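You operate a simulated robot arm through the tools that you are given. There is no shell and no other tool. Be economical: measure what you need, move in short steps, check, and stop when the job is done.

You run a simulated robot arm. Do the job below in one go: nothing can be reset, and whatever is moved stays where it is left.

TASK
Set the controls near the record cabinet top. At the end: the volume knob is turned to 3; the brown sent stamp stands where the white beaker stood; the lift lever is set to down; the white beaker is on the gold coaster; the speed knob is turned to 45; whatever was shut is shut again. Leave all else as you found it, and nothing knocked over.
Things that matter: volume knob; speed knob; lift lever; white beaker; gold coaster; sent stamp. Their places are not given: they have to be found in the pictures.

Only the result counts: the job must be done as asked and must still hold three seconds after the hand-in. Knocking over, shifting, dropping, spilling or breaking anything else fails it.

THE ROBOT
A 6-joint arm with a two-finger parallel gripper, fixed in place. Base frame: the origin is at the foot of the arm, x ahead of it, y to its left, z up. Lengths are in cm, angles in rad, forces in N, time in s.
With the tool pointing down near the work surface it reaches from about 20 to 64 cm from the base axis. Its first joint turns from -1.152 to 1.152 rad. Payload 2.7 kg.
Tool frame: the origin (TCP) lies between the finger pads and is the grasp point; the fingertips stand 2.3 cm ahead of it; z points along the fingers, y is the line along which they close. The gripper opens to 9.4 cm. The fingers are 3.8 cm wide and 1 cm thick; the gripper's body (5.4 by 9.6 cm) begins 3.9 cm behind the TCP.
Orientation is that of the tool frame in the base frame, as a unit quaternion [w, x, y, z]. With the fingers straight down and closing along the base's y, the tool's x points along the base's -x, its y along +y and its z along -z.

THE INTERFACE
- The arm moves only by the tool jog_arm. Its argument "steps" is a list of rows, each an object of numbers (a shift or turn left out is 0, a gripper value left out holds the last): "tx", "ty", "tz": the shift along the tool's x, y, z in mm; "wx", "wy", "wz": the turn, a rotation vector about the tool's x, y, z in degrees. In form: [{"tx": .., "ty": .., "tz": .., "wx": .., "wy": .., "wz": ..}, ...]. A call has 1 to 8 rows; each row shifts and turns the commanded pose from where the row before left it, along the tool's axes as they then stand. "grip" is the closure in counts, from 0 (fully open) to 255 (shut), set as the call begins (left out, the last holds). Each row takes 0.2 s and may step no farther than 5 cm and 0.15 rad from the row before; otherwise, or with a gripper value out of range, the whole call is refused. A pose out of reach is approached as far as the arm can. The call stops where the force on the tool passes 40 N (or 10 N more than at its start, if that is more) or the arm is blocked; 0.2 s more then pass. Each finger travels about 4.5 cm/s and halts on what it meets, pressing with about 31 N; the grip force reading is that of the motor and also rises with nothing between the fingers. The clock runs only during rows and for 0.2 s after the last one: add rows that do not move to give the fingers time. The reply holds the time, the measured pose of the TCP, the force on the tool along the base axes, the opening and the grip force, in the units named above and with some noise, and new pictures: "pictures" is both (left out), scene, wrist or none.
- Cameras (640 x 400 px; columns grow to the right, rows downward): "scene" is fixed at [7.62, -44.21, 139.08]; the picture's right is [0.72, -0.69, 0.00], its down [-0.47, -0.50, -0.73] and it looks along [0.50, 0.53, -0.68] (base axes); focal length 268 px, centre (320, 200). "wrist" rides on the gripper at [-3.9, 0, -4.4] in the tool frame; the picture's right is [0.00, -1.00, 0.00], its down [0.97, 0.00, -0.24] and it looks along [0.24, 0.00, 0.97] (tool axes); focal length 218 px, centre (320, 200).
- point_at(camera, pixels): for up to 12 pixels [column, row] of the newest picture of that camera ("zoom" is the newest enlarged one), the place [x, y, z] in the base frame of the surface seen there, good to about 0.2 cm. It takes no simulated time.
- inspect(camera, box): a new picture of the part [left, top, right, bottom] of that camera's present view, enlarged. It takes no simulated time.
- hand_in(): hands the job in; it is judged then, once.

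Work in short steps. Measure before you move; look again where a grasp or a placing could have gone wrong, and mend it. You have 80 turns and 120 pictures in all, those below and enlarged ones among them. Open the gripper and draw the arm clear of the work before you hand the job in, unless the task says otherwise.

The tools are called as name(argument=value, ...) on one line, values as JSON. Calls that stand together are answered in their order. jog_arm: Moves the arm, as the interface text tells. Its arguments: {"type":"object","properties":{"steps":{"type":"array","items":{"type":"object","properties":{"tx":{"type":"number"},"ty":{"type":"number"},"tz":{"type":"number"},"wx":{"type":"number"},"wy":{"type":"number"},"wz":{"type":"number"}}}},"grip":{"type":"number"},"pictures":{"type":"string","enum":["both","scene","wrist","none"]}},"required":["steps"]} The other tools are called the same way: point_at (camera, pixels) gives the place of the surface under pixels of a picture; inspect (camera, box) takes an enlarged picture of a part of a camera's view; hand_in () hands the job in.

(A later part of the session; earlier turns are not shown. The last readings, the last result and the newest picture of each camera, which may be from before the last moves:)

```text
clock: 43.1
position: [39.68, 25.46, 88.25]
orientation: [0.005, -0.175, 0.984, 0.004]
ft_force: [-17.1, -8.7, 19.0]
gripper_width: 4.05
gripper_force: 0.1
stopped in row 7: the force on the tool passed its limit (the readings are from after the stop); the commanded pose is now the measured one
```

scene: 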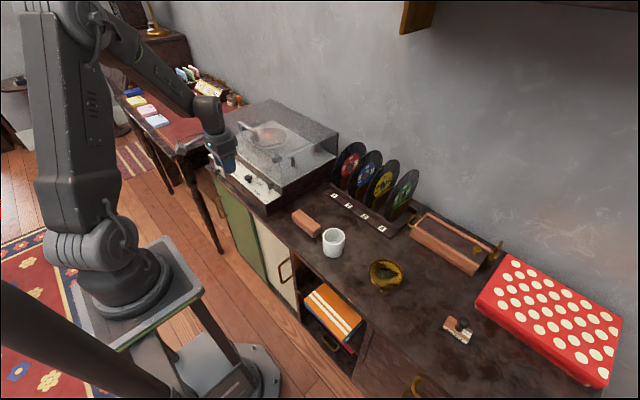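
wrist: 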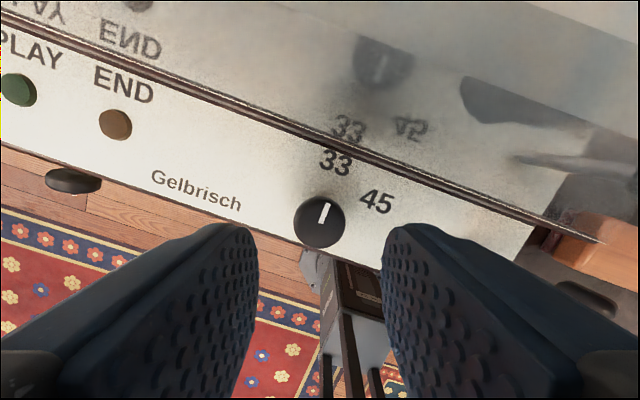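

The body/camera touched the cover, so it is steeper than thought. I lift, pitch the tool back 25° so the body leans toward the base, and look.

jog_arm(steps=[{"tz": -45, "tx": 10}, {"tz": -10, "tx": 20}, {"wy": -8.3}, {"wy": -8.3}, {"wy": -8.3}, {}], pictures="both")

```text
clock: 44.5
position: [37.02, 24.37, 93.52]
orientation: [0.217, -0.173, 0.96, 0.043]
ft_force: [0.3, 0.3, -0.3]
gripper_width: 4.07
gripper_force: 0.0
```

scene: 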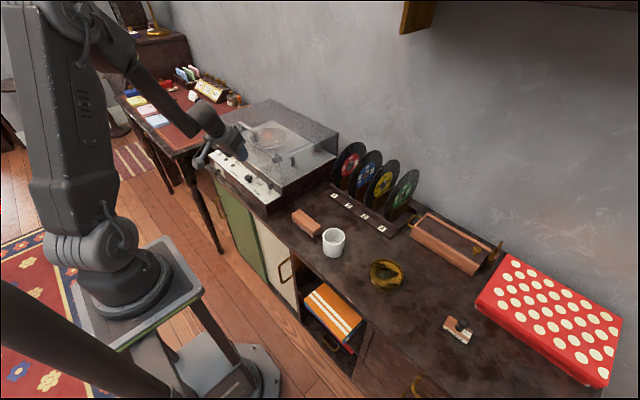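
wrist: 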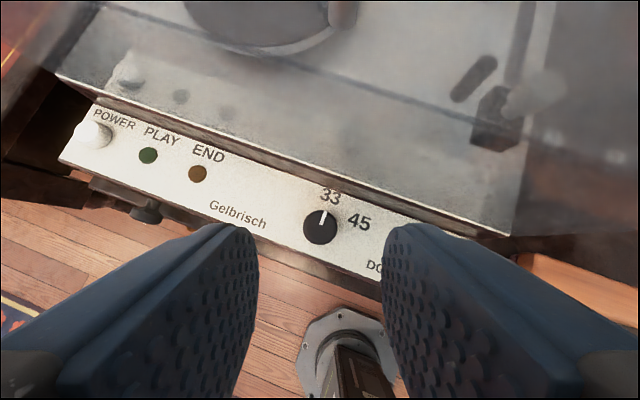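

Knob seen at (321,227). I move forward over it and descend 8 cm, then check.

jog_arm(steps=[{"tx": -21, "ty": 2, "tz": 10}, {"tx": 17, "tz": 36.3}, {"tx": 17, "tz": 36.3}, {}], pictures="wrist")

```text
clock: 45.5
position: [39.2, 25.42, 85.58]
orientation: [0.217, -0.172, 0.96, 0.041]
ft_force: [0.7, -0.4, -0.2]
gripper_width: 4.03
gripper_force: 0.2
```

wrist: 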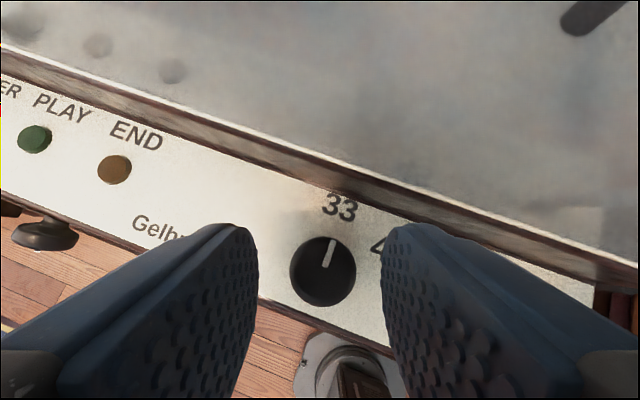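

Centred (322,272). I descend the last 2.8 cm and close.

jog_arm(steps=[{"tx": 6, "tz": 12.7}, {"tx": 6, "tz": 12.7}, {}], pictures="none")

jog_arm(steps=[{}, {}, {}], grip=255, pictures="wrist")

```text
clock: 46.4
position: [39.3, 25.35, 82.79]
orientation: [0.218, -0.173, 0.96, 0.042]
ft_force: [0.0, 0.2, -0.1]
gripper_width: 4.02
gripper_force: 0.0
```

```text
clock: 47.1
position: [39.26, 25.21, 82.73]
orientation: [0.218, -0.172, 0.96, 0.042]
ft_force: [4.9, -16.8, -0.2]
gripper_width: 2.74
gripper_force: 45.1
```

wrist: 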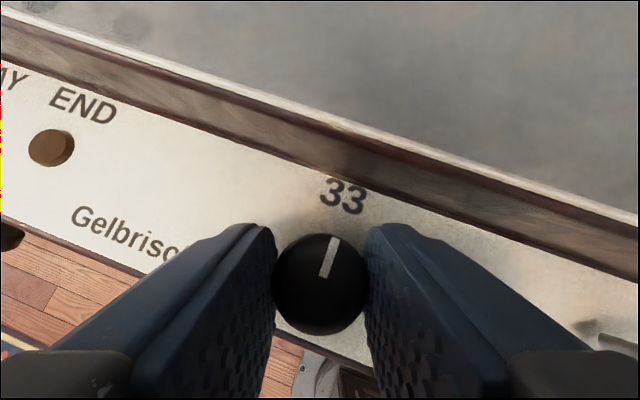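

Gripped, 2.74 wide. I turn clockwise, 24° first.

jog_arm(steps=[{"ty": -1.0, "wx": 3.44, "wz": 7.22}, {"ty": 0.6, "wx": 3.44, "wz": 7.22}, {"ty": 0.8, "wx": 3.44, "wz": 7.22}, {}], pictures="wrist")

```text
clock: 48.1
position: [39.24, 25.45, 82.65]
orientation: [0.22, 0.03, 0.975, -0.006]
ft_force: [-3.0, -4.7, -2.0]
gripper_width: 2.73
gripper_force: 44.8
```

wrist: 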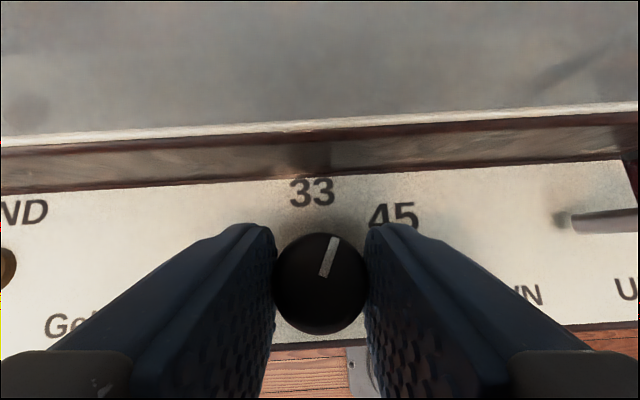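

The knob follows. I turn the remaining 21°.

jog_arm(steps=[{"ty": 0.8, "wx": 3.0, "wz": 6.32}, {"ty": 0.8, "wx": 3.0, "wz": 6.32}, {"ty": 0.8, "wx": 3.0, "wz": 6.32}, {}], pictures="none")

jog_arm(steps=[{}, {}, {"tx": -10, "tz": -25}, {"tx": -15, "tz": -36}, {}], grip=145, pictures="wrist")

```text
clock: 49.1
position: [39.24, 25.78, 82.73]
orientation: [0.215, 0.207, 0.953, -0.044]
ft_force: [-13.5, -0.7, 3.5]
gripper_width: 2.75
gripper_force: 45.1
```

```text
clock: 50.4
position: [38.98, 25.81, 89.33]
orientation: [0.215, 0.206, 0.953, -0.044]
ft_force: [-0.2, -1.0, 0.0]
gripper_width: 4.05
gripper_force: 0.0
```

wrist: 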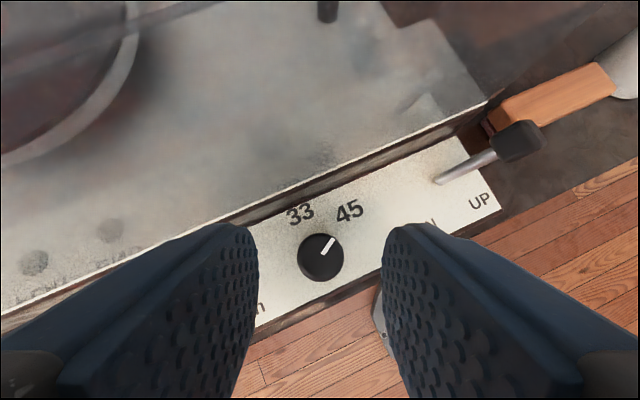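

I zoom on the speed knob to check its angle.

inspect(camera="wrist", box=[270, 180, 390, 300])

inspect(camera="scene", box=[214, 150, 274, 200])

```text
3.33 times, centred on (330, 240) of wrist
```

zoom: 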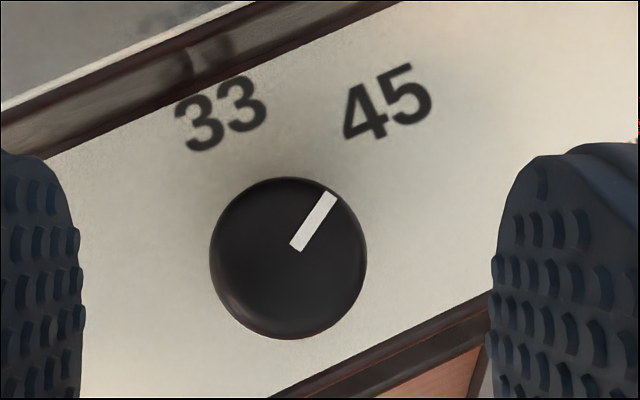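

```text
8.00 times, centred on (244, 175) of scene
```

zoom: 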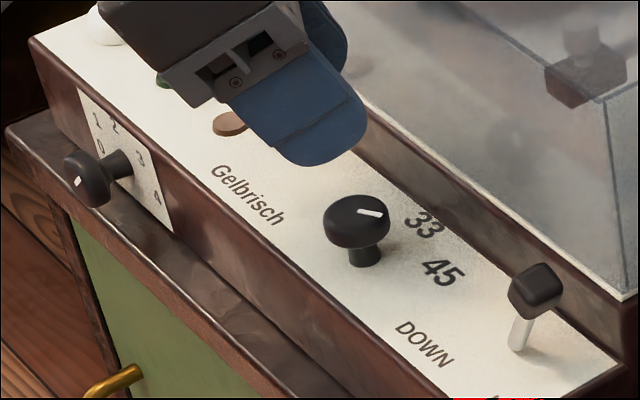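

I measure the pointer line's ends in the scene zoom for an accurate angle.

point_at(camera="zoom", pixels=[[360, 209], [380, 214], [357, 218], [77, 182], [80, 178], [330, 212], [389, 212]])

point_at(camera="wrist", pixels=[[318, 254], [328, 239], [320, 258], [300, 214], [349, 211], [298, 258], [342, 258]])

```text
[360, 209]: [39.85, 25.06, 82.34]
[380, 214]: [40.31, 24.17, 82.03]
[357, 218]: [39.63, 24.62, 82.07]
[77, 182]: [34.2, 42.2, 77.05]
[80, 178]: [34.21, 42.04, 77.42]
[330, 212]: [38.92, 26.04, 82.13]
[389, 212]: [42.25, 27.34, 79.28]
```

```text
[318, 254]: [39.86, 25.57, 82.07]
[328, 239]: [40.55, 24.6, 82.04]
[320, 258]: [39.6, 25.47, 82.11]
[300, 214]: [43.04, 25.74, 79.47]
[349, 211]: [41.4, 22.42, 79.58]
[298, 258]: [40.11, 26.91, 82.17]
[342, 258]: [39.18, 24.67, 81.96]
```

The pointer is at about 55°, toward the 45 label but slightly past where the mark likely sits (~50°). I go back down, grip, and look before a small correction.

jog_arm(steps=[{"tx": 15, "tz": 36}, {"tx": 10, "tz": 25}, {}], pictures="none")

jog_arm(steps=[{}, {}, {}], grip=255, pictures="wrist")

```text
clock: 51.1
position: [39.5, 25.67, 82.78]
orientation: [0.215, 0.207, 0.953, -0.044]
ft_force: [0.6, 0.0, -0.4]
gripper_width: 4.06
gripper_force: 0.1
```

```text
clock: 52.0
position: [39.5, 25.68, 82.77]
orientation: [0.215, 0.207, 0.953, -0.045]
ft_force: [-1.0, -3.5, -0.4]
gripper_width: 2.76
gripper_force: 45.0
```

wrist: 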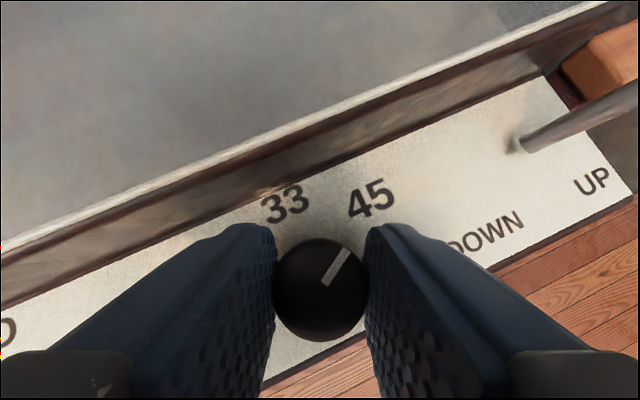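

The pointer sits 31.7° right of the tool axis, i.e. about 56°. I turn back 7°.

jog_arm(steps=[{"ty": -0.3, "wx": -1.5, "wz": -3.15}, {"ty": -0.3, "wx": -1.5, "wz": -3.15}, {}], pictures="none")

jog_arm(steps=[{}, {}, {"tx": -10, "tz": -25}, {"tx": -15, "tz": -36}, {}], grip=145, pictures="wrist")

inspect(camera="wrist", box=[270, 180, 390, 300])

```text
clock: 52.8
position: [39.39, 25.66, 82.68]
orientation: [0.217, 0.15, 0.964, -0.031]
ft_force: [7.7, -8.3, -3.1]
gripper_width: 2.77
gripper_force: 45.1
```

```text
clock: 54.0
position: [38.93, 25.85, 89.38]
orientation: [0.218, 0.148, 0.964, -0.031]
ft_force: [-0.5, -0.9, 0.3]
gripper_width: 4.05
gripper_force: 0.0
```

wrist: 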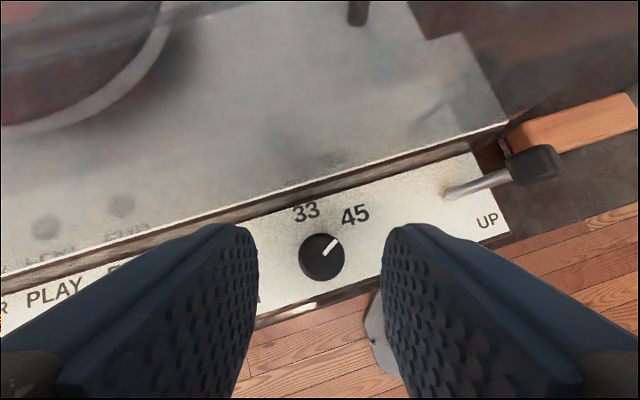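

```text
3.33 times, centred on (330, 240) of wrist
```

zoom: 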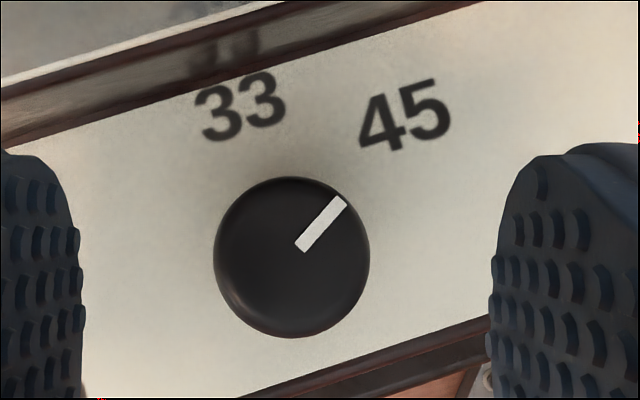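

The pointer again reads ~57° after release, as if snapping to a detent. I regrip and turn back a bit, viewing before release, to tell slip from a detent.

jog_arm(steps=[{"tx": 15, "tz": 36}, {"tx": 10, "tz": 25}, {}], pictures="none")

jog_arm(steps=[{}, {}, {}], grip=255, pictures="wrist")

jog_arm(steps=[{"ty": -0.5, "wx": -2.1, "wz": -4.5}, {"ty": -0.5, "wx": -2.1, "wz": -4.5}, {}], pictures="wrist")

```text
clock: 54.8
position: [39.21, 25.82, 82.73]
orientation: [0.218, 0.149, 0.964, -0.031]
ft_force: [1.0, 0.2, 0.6]
gripper_width: 4.08
gripper_force: 0.1
```

```text
clock: 55.5
position: [39.26, 25.69, 82.77]
orientation: [0.217, 0.149, 0.964, -0.032]
ft_force: [-1.2, -6.8, -1.9]
gripper_width: 2.75
gripper_force: 45.2
```

wrist: 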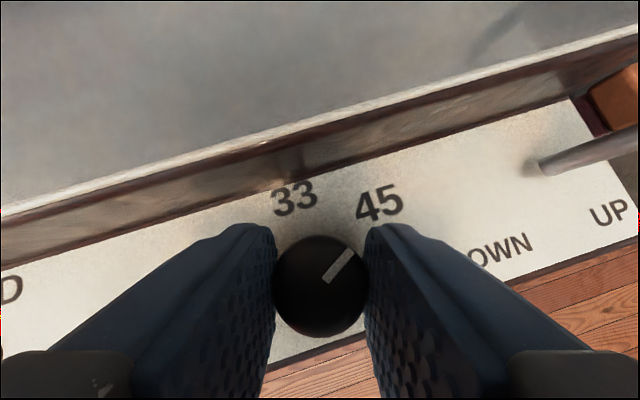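

```text
clock: 56.4
position: [39.37, 25.41, 82.73]
orientation: [0.22, 0.065, 0.973, -0.013]
ft_force: [2.9, -8.3, -5.9]
gripper_width: 2.73
gripper_force: 44.6
```

wrist: 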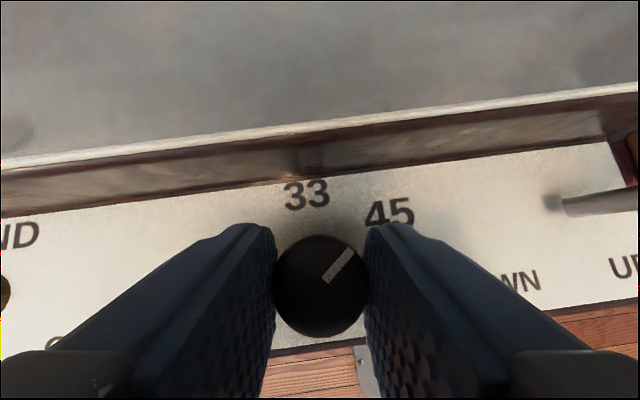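

In grip the knob followed to ~45°. I release in place and look whether it stays.

jog_arm(steps=[{}, {}, {}], grip=145, pictures="wrist")

inspect(camera="wrist", box=[260, 200, 400, 340])

```text
clock: 57.1
position: [39.23, 25.53, 82.84]
orientation: [0.219, 0.064, 0.973, -0.012]
ft_force: [0.7, 0.1, 0.3]
gripper_width: 4.01
gripper_force: 0.1
```

wrist: 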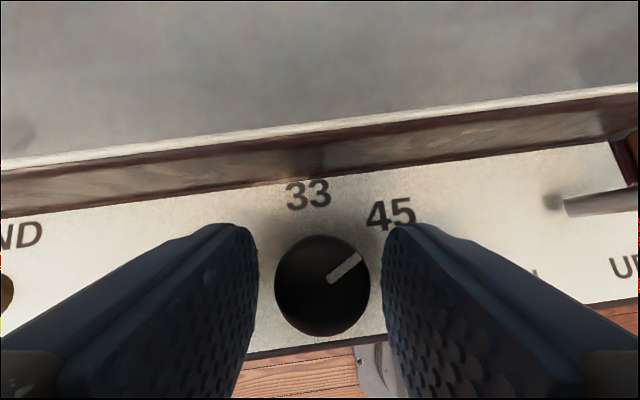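

```text
2.86 times, centred on (330, 270) of wrist
```

zoom: 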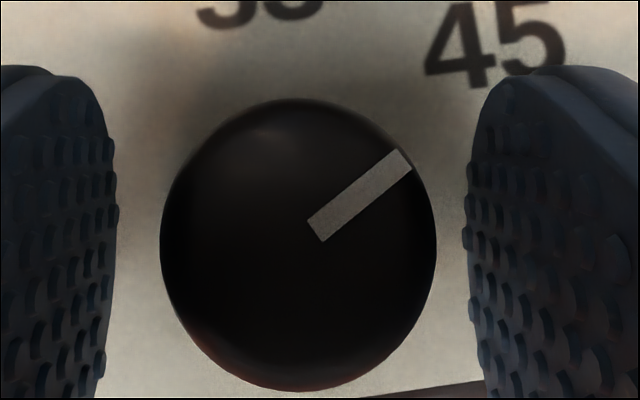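

It snapped back to ~57°: detents, so 45 is set. Next I raise, straighten yaw, close the fingers, and go to the right of the lever (head at about (40.9, 13.8, 84.7)).

jog_arm(steps=[{"tx": -15, "tz": -36}, {"tx": -15, "tz": -36}, {"wx": -3.2, "wz": -6.8}, {"ty": -40}, {"ty": -40}, {"ty": -40}, {"ty": -30}, {}], grip=145, pictures="both")

inspect(camera="scene", box=[205, 145, 285, 205])

```text
clock: 59.0
position: [38.86, 10.64, 90.67]
orientation: [0.22, 0.001, 0.976, 0.002]
ft_force: [-0.1, -0.4, -0.4]
gripper_width: 4.07
gripper_force: 0.0
```

scene: 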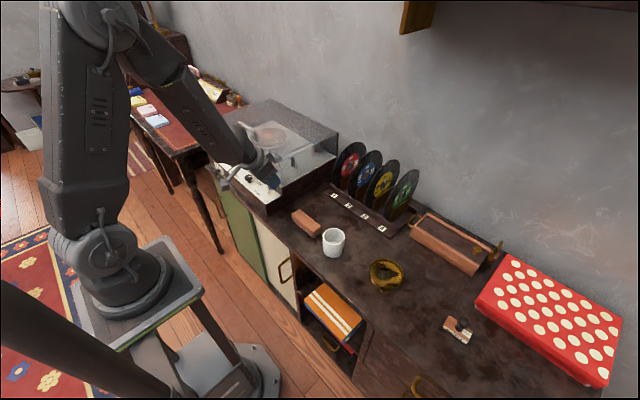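
wrist: 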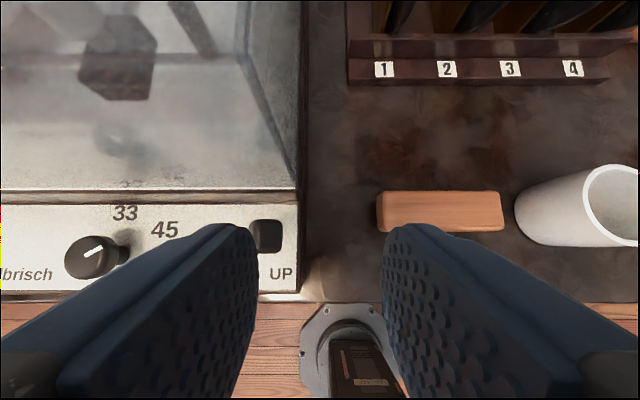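

```text
6.67 times, centred on (245, 175) of scene
```

zoom: 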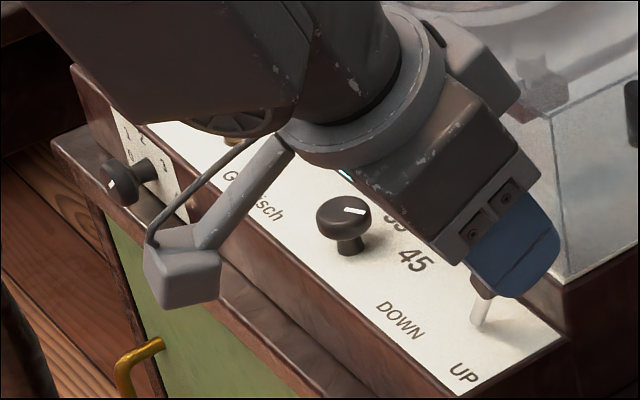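

There is also a bracket box on the gripper's rear side; I measure its place to keep it clear. The lever head is at (265,235).

point_at(camera="scene", pixels=[[225, 185], [220, 188], [230, 188], [225, 190]])

point_at(camera="wrist", pixels=[[265, 228], [252, 228], [278, 228], [265, 222], [265, 250], [210, 200]])

jog_arm(steps=[{}, {}, {}, {}], grip=255, pictures="wrist")

```text
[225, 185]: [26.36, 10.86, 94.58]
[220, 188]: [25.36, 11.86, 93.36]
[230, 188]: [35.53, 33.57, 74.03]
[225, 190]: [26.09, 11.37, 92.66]
```

```text
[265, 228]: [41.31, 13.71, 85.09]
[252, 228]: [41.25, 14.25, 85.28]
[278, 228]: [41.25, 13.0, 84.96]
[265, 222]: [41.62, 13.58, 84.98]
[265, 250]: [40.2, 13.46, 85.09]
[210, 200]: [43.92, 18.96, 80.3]
```

```text
clock: 60.0
position: [38.94, 10.75, 90.5]
orientation: [0.22, 0.001, 0.976, 0.001]
ft_force: [0.0, 0.2, -0.4]
gripper_width: 0.0
gripper_force: 31.1
```

wrist: 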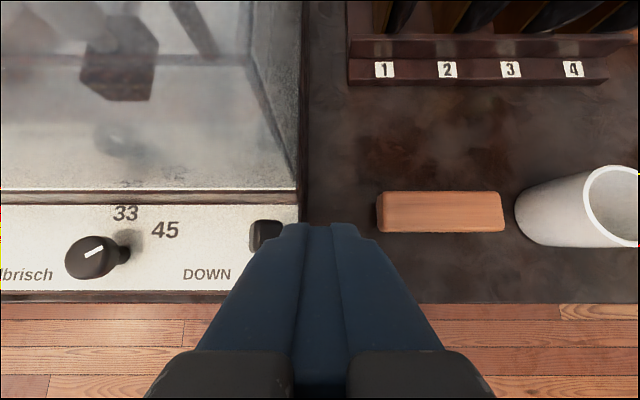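

Fingers closed at y≈10.7, right of the lever head (13.0–14.3). I descend to its height and push toward DOWN (+y).

jog_arm(steps=[{"tx": 4.6, "tz": 26.5}, {"tx": 4.6, "tz": 26.5}, {}], pictures="none")

jog_arm(steps=[{"ty": 12}, {"ty": 12}, {"ty": 12}, {"ty": 12}, {"ty": 10}, {}], pictures="both")

```text
clock: 60.8
position: [40.3, 10.66, 85.25]
orientation: [0.221, 0.001, 0.975, 0.002]
ft_force: [-0.3, 0.5, -0.1]
gripper_width: 0.0
gripper_force: 31.1
```

```text
clock: 61.4
position: [40.35, 12.52, 85.59]
orientation: [0.224, 0.002, 0.975, 0.002]
ft_force: [-10.8, -6.5, 16.6]
gripper_width: 0.0
gripper_force: 31.5
stopped in row 2: the force on the tool passed its limit (the readings are from after the stop); the commanded pose is now the measured one
```

scene: 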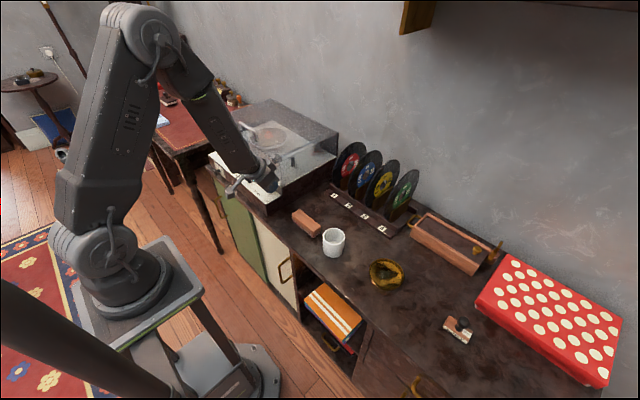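
wrist: 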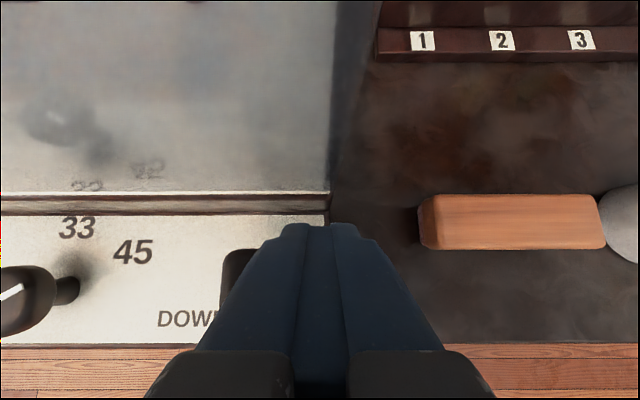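

The finger's front corner seems to meet the cover rim near x 43 (force −x, +z). I back off, shift 1.4 cm toward the base, and push again.

jog_arm(steps=[{"ty": -15}, {"tx": 12.7, "tz": -5.9}, {"ty": 15}, {"ty": 10}, {"ty": 10}, {"ty": 10}, {"ty": 10}, {}], pictures="wrist")

```text
clock: 63.1
position: [39.05, 16.07, 85.4]
orientation: [0.225, 0.01, 0.974, -0.004]
ft_force: [-4.2, -13.1, 7.2]
gripper_width: 0.0
gripper_force: 31.1
stopped in row 8: the force on the tool passed its limit (the readings are from after the stop); the commanded pose is now the measured one
```

wrist: 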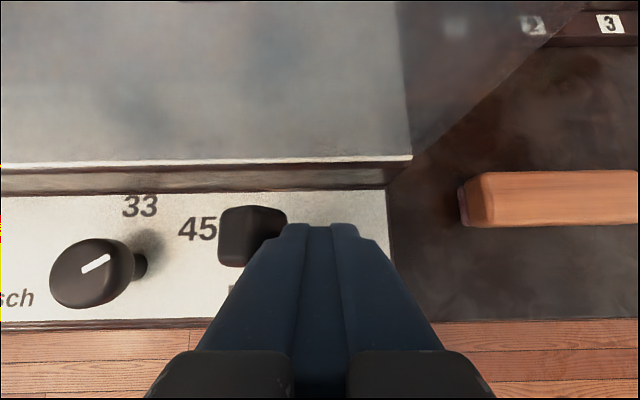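

The lever head has moved left with the finger (at (250,235)). I back off and look at where it rests.

jog_arm(steps=[{"ty": -30}, {"ty": -10, "tz": -30, "tx": -10}, {"tz": -30, "tx": -10}, {}], pictures="wrist")

inspect(camera="wrist", box=[0, 150, 340, 320])

```text
clock: 64.1
position: [38.05, 12.24, 91.82]
orientation: [0.223, 0.009, 0.975, -0.002]
ft_force: [-0.3, 0.2, -0.1]
gripper_width: 0.01
gripper_force: 30.7
```

wrist: 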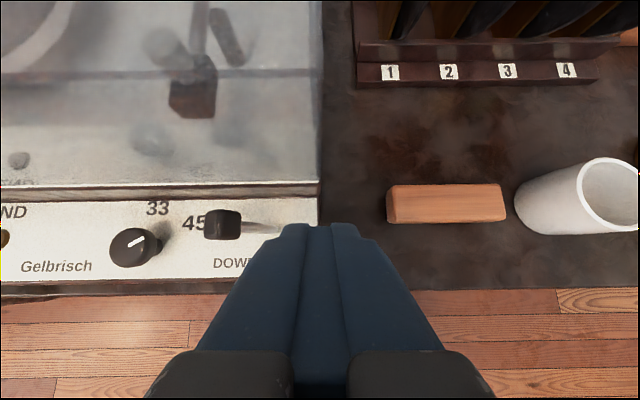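

```text
1.88 times, centred on (170, 235) of wrist
```

zoom: 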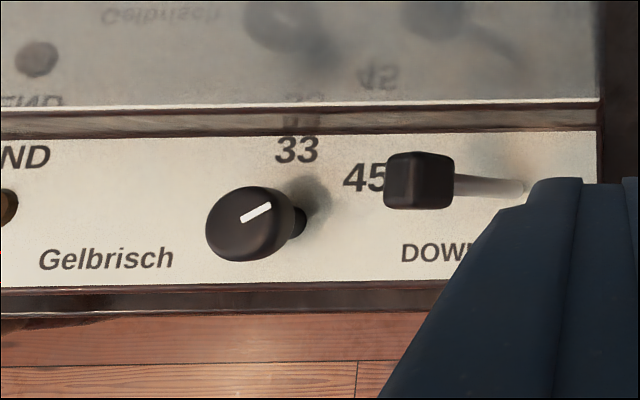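

The lever is on the DOWN side. I measure lever, beaker, coaster and stamp for the next steps.

point_at(camera="wrist", pixels=[[222, 222], [262, 227], [500, 205], [580, 185], [610, 160], [625, 200]])

inspect(camera="scene", box=[285, 200, 425, 300])

point_at(camera="zoom", pixels=[[175, 124], [262, 124], [218, 105], [218, 142], [218, 255], [460, 275], [388, 288], [535, 285], [460, 230], [460, 340], [175, 150], [130, 155]])

```text
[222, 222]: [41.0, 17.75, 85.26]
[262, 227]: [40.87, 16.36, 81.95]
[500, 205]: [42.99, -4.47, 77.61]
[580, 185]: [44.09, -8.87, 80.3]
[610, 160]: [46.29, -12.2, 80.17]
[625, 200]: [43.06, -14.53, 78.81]
```

```text
4.00 times, centred on (355, 250) of scene
```

zoom: 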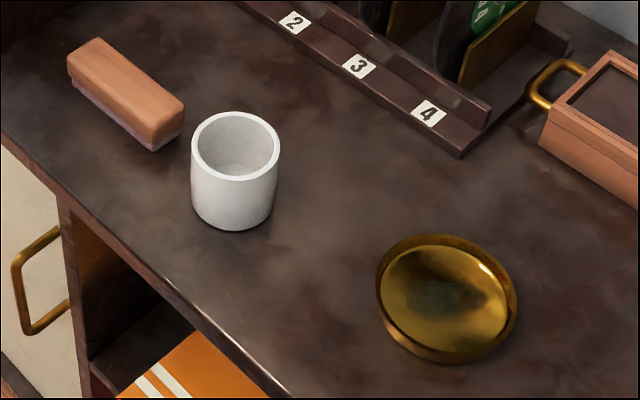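

```text
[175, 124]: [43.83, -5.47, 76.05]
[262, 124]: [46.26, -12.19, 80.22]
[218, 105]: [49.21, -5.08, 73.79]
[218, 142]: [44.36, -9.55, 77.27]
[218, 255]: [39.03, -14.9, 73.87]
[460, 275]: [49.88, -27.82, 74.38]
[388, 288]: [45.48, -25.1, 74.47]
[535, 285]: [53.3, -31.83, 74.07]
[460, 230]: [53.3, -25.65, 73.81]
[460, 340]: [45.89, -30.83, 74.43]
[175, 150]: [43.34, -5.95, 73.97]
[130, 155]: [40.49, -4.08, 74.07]
```

Lever head is at y 17.75, mirrored about its base (≈15.8): set to down. Beaker centre ≈ (43.3, −12.1), diameter ~6.2, rim z 80.3; coaster centre ≈ (47.6, −28.1). I go above the beaker with the tool vertical.

jog_arm(steps=[{"ty": -40, "wy": 8.5}, {"ty": -40, "wy": 8.5}, {"ty": -40, "wy": 8.5}, {"ty": -41}, {"ty": -41}, {"ty": -41, "tx": -26}, {"tx": -26}, {}], grip=50, pictures="both")

inspect(camera="scene", box=[205, 145, 285, 205])

```text
clock: 65.9
position: [43.02, -12.07, 91.77]
orientation: [0.002, 0.009, 1.0, 0.001]
ft_force: [-0.6, -0.4, 0.2]
gripper_width: 7.55
gripper_force: 0.0
```

scene: 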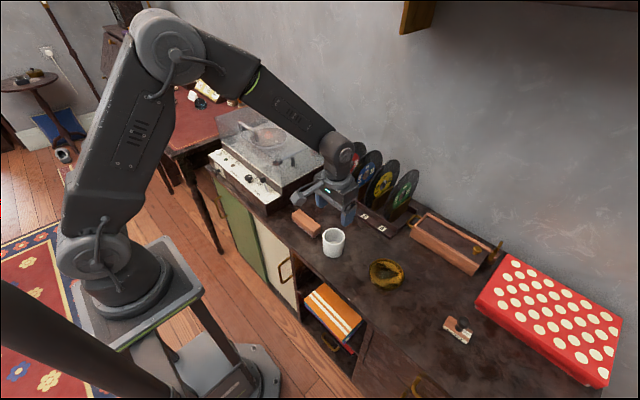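
wrist: 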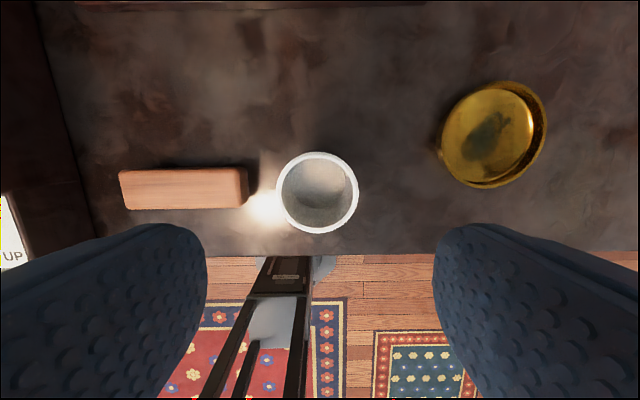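

```text
6.67 times, centred on (245, 175) of scene
```

zoom: 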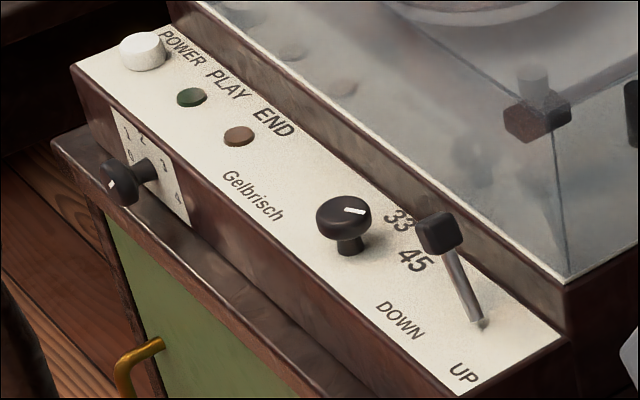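

The lever and speed knob look right. I zoom once more on the volume knob, and descend over the beaker (rim centre at (317,192) → (43.5, −11.9)).

inspect(camera="scene", box=[213, 160, 237, 178])

jog_arm(steps=[{"tx": -5, "ty": 1.5, "tz": 40}, {"tz": 40}, {"tz": 40}, {"tz": 15}, {}], pictures="wrist")

```text
16.00 times, centred on (225, 169) of scene
```

zoom: 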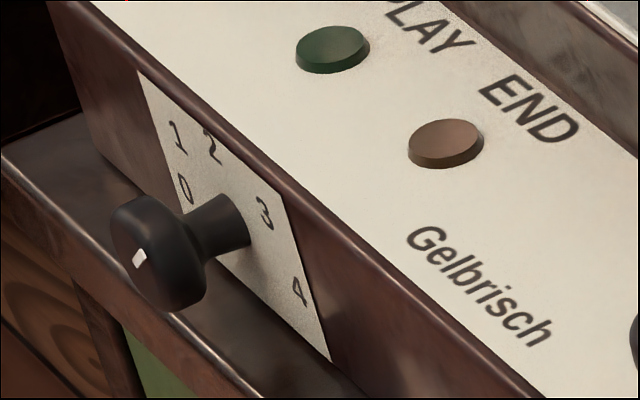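

```text
clock: 67.1
position: [43.58, -12.05, 78.34]
orientation: [0.003, 0.009, 1.0, -0.001]
ft_force: [-0.5, 0.8, -1.0]
gripper_width: 7.55
gripper_force: 0.0
```

wrist: 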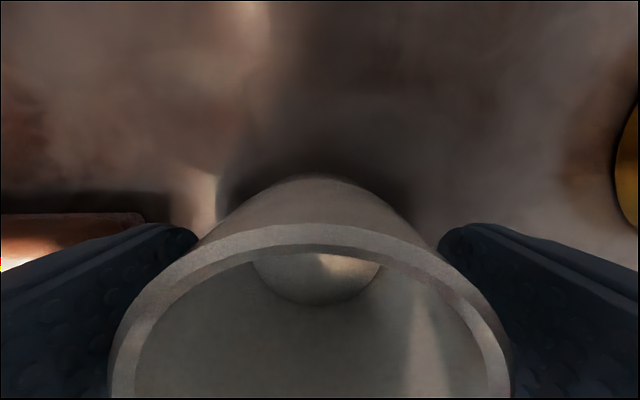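

The fingers straddle the beaker. I close on it gently, and zoom on the volume pointer once more.

inspect(camera="scene", box=[216, 167, 226, 174])

jog_arm(steps=[{}, {}, {}], grip=255, pictures="none")

```text
16.00 times, centred on (221, 170) of scene
```

zoom: 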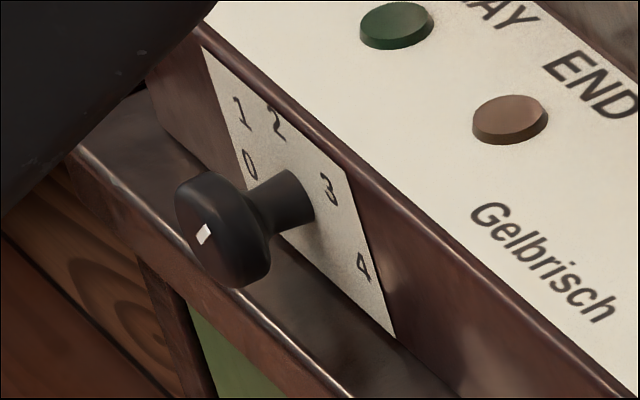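

```text
clock: 67.9
position: [43.63, -12.2, 78.34]
orientation: [0.002, 0.008, 1.0, 0.0]
ft_force: [0.2, 0.3, 0.5]
gripper_width: 6.14
gripper_force: 31.3
```

Beaker held (6.14). I lift it and carry it above the coaster.

jog_arm(steps=[{"tz": -30}, {"tz": -30}, {"tx": -10, "ty": -40}, {"tx": -10, "ty": -40}, {"tx": -11, "ty": -40}, {"tx": -11, "ty": -39.5}, {}], pictures="both")

```text
clock: 69.5
position: [47.42, -28.02, 84.31]
orientation: [0.003, 0.008, 1.0, 0.0]
ft_force: [-0.2, 0.6, -0.1]
gripper_width: 6.14
gripper_force: 30.8
```

scene: 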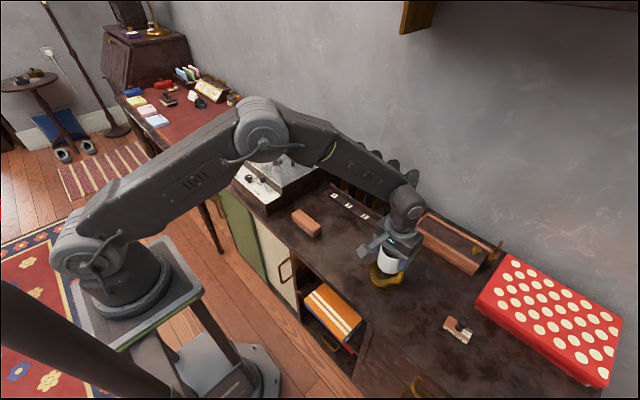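
wrist: 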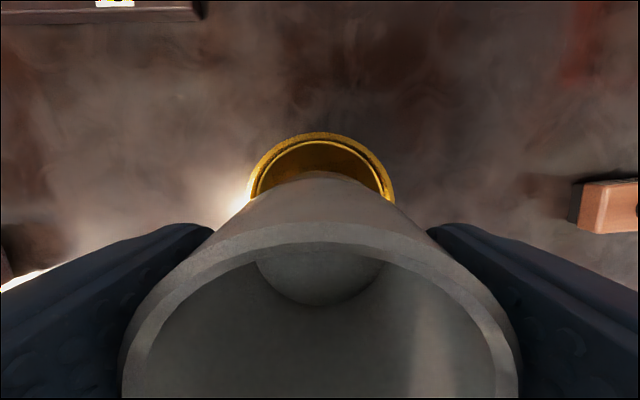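

Coaster is centred under the beaker (columns 248–395). I lower 4.5 cm, then the rest slowly.

jog_arm(steps=[{"tz": 25, "tx": -2}, {"tz": 20}, {"tz": 5}, {}], pictures="scene")

inspect(camera="scene", box=[345, 225, 435, 295])

```text
clock: 70.5
position: [47.73, -27.98, 79.3]
orientation: [0.003, 0.009, 1.0, 0.0]
ft_force: [-1.1, -0.8, -1.0]
gripper_width: 6.14
gripper_force: 31.0
```

scene: 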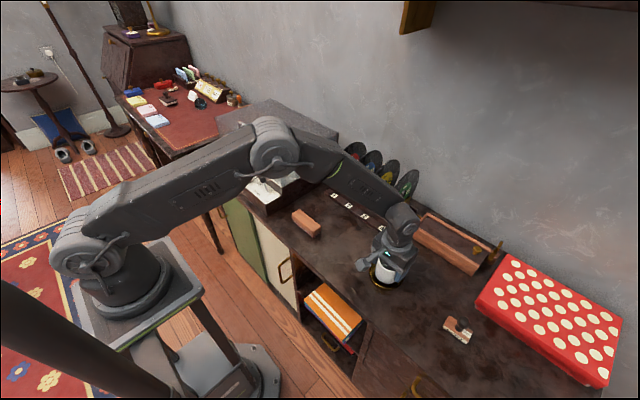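

```text
5.71 times, centred on (390, 260) of scene
```

zoom: 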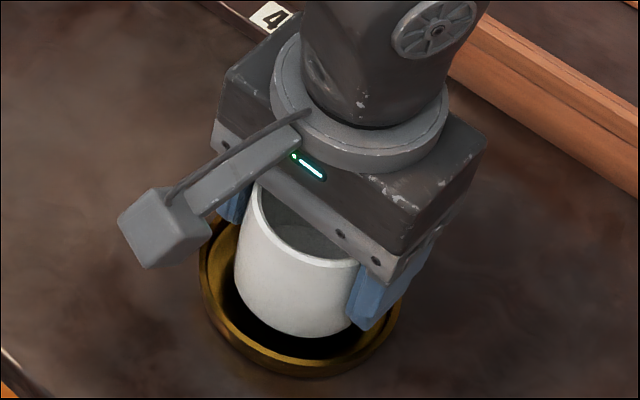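

The beaker sits inside the coaster's rim. I lower it in small steps until it touches.

jog_arm(steps=[{"tz": 1.5}, {"tz": 1}, {}], pictures="none")

```text
clock: 71.3
position: [47.62, -28.1, 79.15]
orientation: [0.002, 0.009, 1.0, 0.0]
ft_force: [0.5, -0.9, -2.5]
gripper_width: 6.12
gripper_force: 31.3
```

jog_arm(steps=[{"tz": 1}, {"tz": 1}, {}], pictures="none")

```text
clock: 72.1
position: [47.71, -28.01, 78.83]
orientation: [0.002, 0.008, 1.0, -0.001]
ft_force: [0.5, 0.4, -1.6]
gripper_width: 6.15
gripper_force: 31.2
```

No contact yet at z 78.83; a few more millimetres.

jog_arm(steps=[{"tz": 1}, {"tz": 1}, {}], pictures="none")

```text
clock: 72.9
position: [47.71, -28.12, 78.84]
orientation: [0.003, 0.008, 1.0, -0.002]
ft_force: [-6.0, 3.4, 16.6]
gripper_width: 6.11
gripper_force: 31.1
```

Contact with 16 N upward at z≈78.8: the beaker is on the coaster. I ease up slightly, open, and rise.

jog_arm(steps=[{"tz": -1.2}, {}], pictures="none")

jog_arm(steps=[{}, {}, {}], grip=50, pictures="none")

jog_arm(steps=[{"tz": -30}, {"tz": -40}, {"tz": -40}, {"tz": -30}, {}], pictures="both")

```text
clock: 73.5
position: [47.85, -28.03, 78.79]
orientation: [0.004, 0.009, 1.0, -0.001]
ft_force: [-1.2, -0.2, 11.4]
gripper_width: 6.13
gripper_force: 31.1
```

```text
clock: 74.3
position: [47.76, -28.03, 78.72]
orientation: [0.003, 0.009, 1.0, 0.0]
ft_force: [0.3, -0.1, -0.3]
gripper_width: 7.57
gripper_force: 0.1
```

```text
clock: 75.5
position: [47.57, -28.15, 92.78]
orientation: [0.003, 0.009, 1.0, 0.0]
ft_force: [0.0, 0.5, 0.1]
gripper_width: 7.57
gripper_force: 0.0
```

scene: 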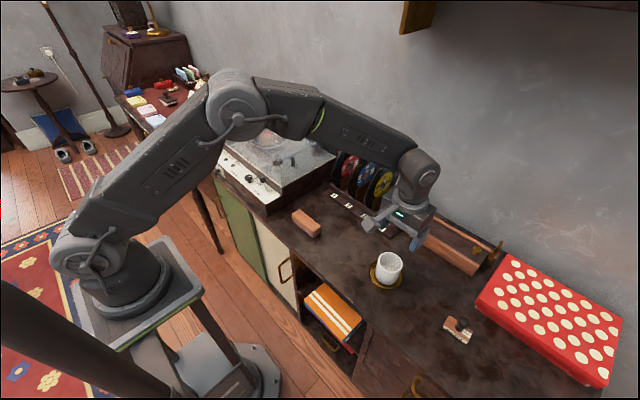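
wrist: 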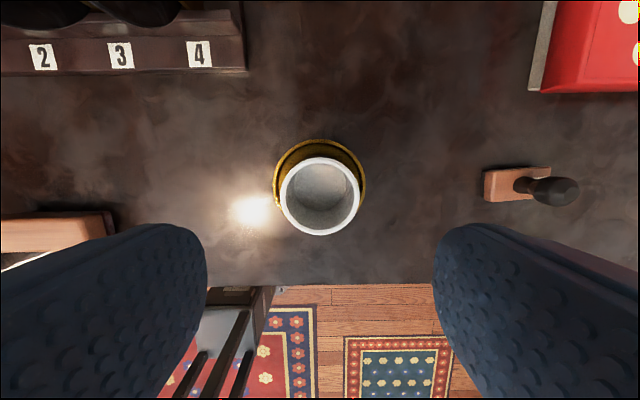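

The beaker stands on the coaster. Now I inspect and measure the stamp at (525,185).

inspect(camera="wrist", box=[460, 140, 600, 230])

inspect(camera="scene", box=[425, 300, 495, 355])

point_at(camera="wrist", pixels=[[487, 172], [487, 198], [548, 170], [535, 197], [510, 172], [510, 200], [562, 190], [520, 185]])

```text
4.44 times, centred on (530, 185) of wrist
```

zoom: 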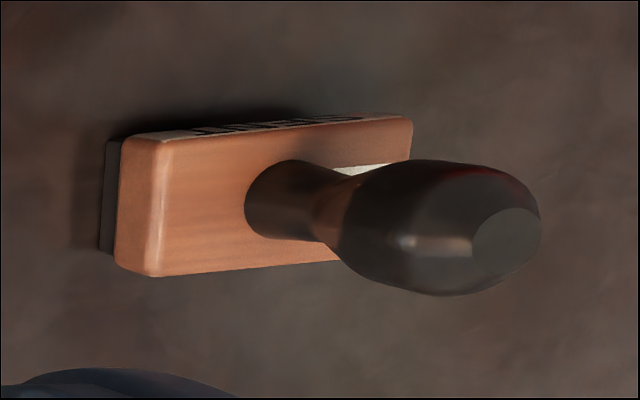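

```text
7.27 times, centred on (460, 328) of scene
```

zoom: 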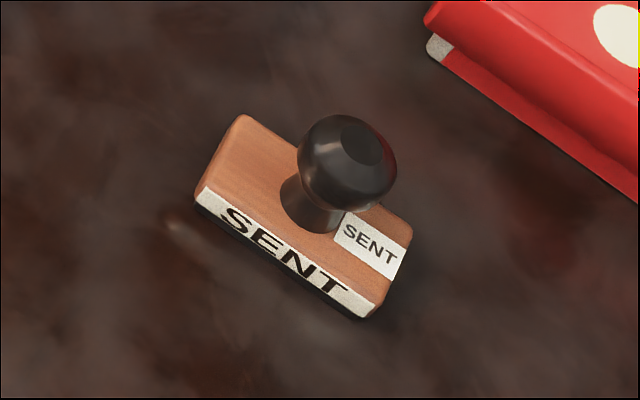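

```text
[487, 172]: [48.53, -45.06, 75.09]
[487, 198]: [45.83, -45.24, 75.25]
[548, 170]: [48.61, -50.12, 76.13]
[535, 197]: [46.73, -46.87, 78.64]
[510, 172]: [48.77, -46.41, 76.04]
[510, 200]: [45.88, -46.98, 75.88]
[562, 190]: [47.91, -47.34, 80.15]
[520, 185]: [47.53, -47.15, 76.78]
```

It is the SENT stamp: block at x 45.8–48.8, y −45…−50.1, handle up to z 80.4 near (47.4, −47.8). That is at the reach limit, so I'll approach with yaw −45° and an outward tilt. First move above it and yaw.

jog_arm(steps=[{"ty": -40, "tx": 6}, {"ty": -40, "tx": 6}, {"ty": -40, "tx": 6}, {"ty": -35, "tx": 6, "wz": 8}, {"wz": 8}, {"wz": 8}, {"wz": 8}, {"wz": 8}], grip=80, pictures="none")

jog_arm(steps=[{"wz": 5, "wy": -5}, {"wy": -8}, {"wy": -8}, {}], pictures="both")

```text
clock: 77.3
position: [44.87, -43.52, 92.74]
orientation: [0.001, 0.35, 0.937, 0.0]
ft_force: [-0.4, -0.5, -0.5]
gripper_width: 6.45
gripper_force: 0.1
```

```text
clock: 78.3
position: [44.94, -43.46, 92.74]
orientation: [0.172, 0.384, 0.904, -0.069]
ft_force: [-0.2, 0.5, -0.8]
gripper_width: 6.45
gripper_force: 0.0
```

scene: 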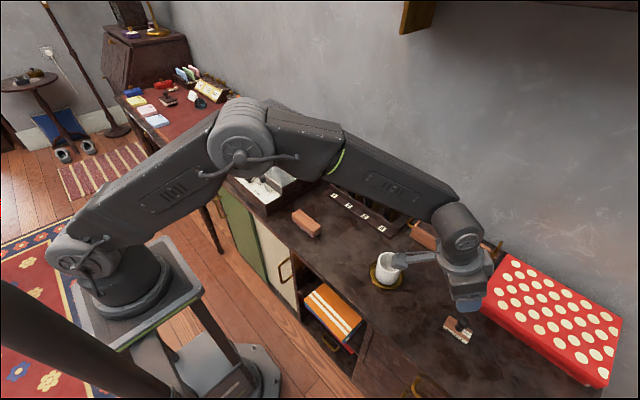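
wrist: 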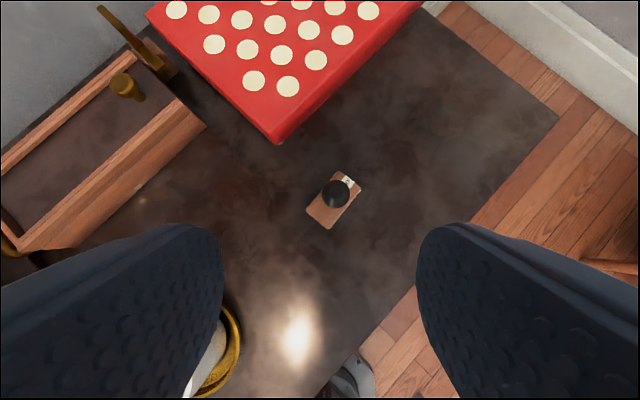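

The stamp handle is at (336,193); red box edge at (280,140). I measure them.

point_at(camera="wrist", pixels=[[336, 193], [325, 193], [348, 193], [336, 183], [336, 204], [320, 210], [280, 140], [285, 125], [308, 207], [330, 228], [360, 187], [348, 174]])

inspect(camera="wrist", box=[260, 150, 400, 240])

```text
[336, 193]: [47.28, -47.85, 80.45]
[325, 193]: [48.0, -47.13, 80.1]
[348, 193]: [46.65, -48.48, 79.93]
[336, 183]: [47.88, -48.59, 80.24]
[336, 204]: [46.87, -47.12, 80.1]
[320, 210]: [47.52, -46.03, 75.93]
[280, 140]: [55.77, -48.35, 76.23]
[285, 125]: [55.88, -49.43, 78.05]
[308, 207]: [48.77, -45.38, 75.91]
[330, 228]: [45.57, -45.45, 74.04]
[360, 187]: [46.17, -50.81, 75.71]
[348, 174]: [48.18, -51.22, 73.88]
```

```text
4.44 times, centred on (330, 195) of wrist
```

zoom: 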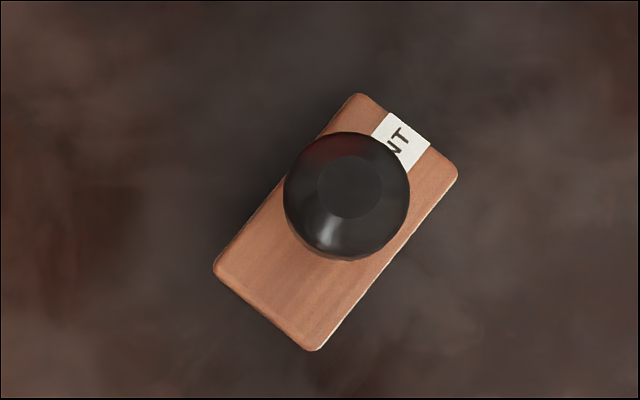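

Handle centre (47.3, −47.85), top 80.45. I move over it and descend along the vertical, stopping just above.

jog_arm(steps=[{"tx": -42.7, "tz": 17, "ty": -14}, {"tx": 14.8, "tz": 37.2}, {"tx": 14.8, "tz": 37.2}, {}], pictures="both")

```text
clock: 79.3
position: [47.25, -47.87, 84.64]
orientation: [0.171, 0.384, 0.905, -0.068]
ft_force: [0.1, -0.5, 0.7]
gripper_width: 6.44
gripper_force: 0.0
```

scene: 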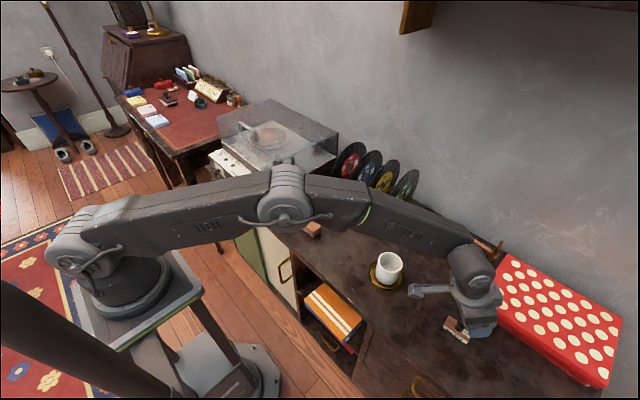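
wrist: 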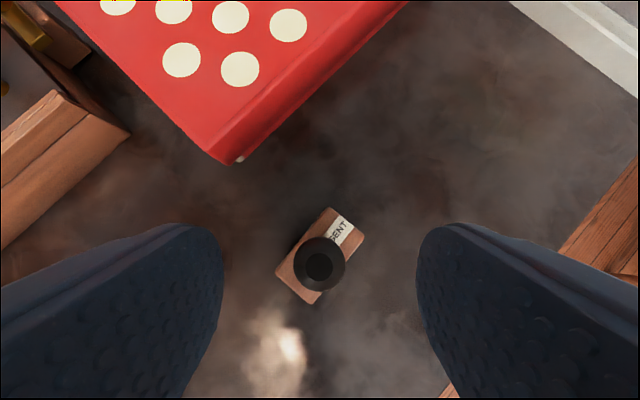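

Handle at (320,263), centred. I descend the last 5.1 cm and close.

jog_arm(steps=[{"tx": 9.5, "tz": 23.9}, {"tx": 9.5, "tz": 23.9}, {}], pictures="none")

jog_arm(steps=[{}, {}, {}, {}], grip=255, pictures="wrist")

```text
clock: 80.1
position: [47.13, -47.75, 79.44]
orientation: [0.172, 0.384, 0.905, -0.069]
ft_force: [0.9, -0.2, 0.1]
gripper_width: 6.47
gripper_force: 0.0
```

```text
clock: 81.1
position: [47.13, -47.71, 79.58]
orientation: [0.17, 0.384, 0.905, -0.068]
ft_force: [0.0, 0.7, -0.3]
gripper_width: 2.35
gripper_force: 30.6
```

wrist: 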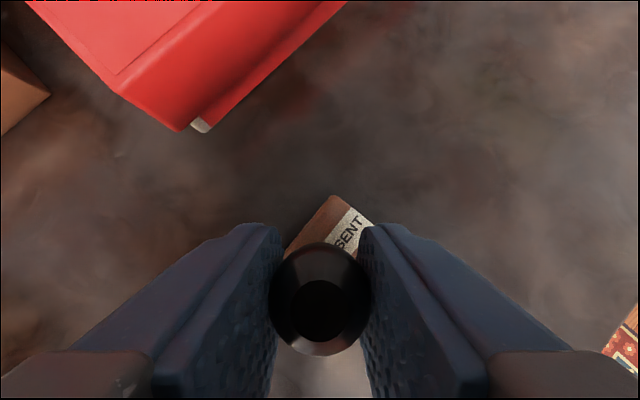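

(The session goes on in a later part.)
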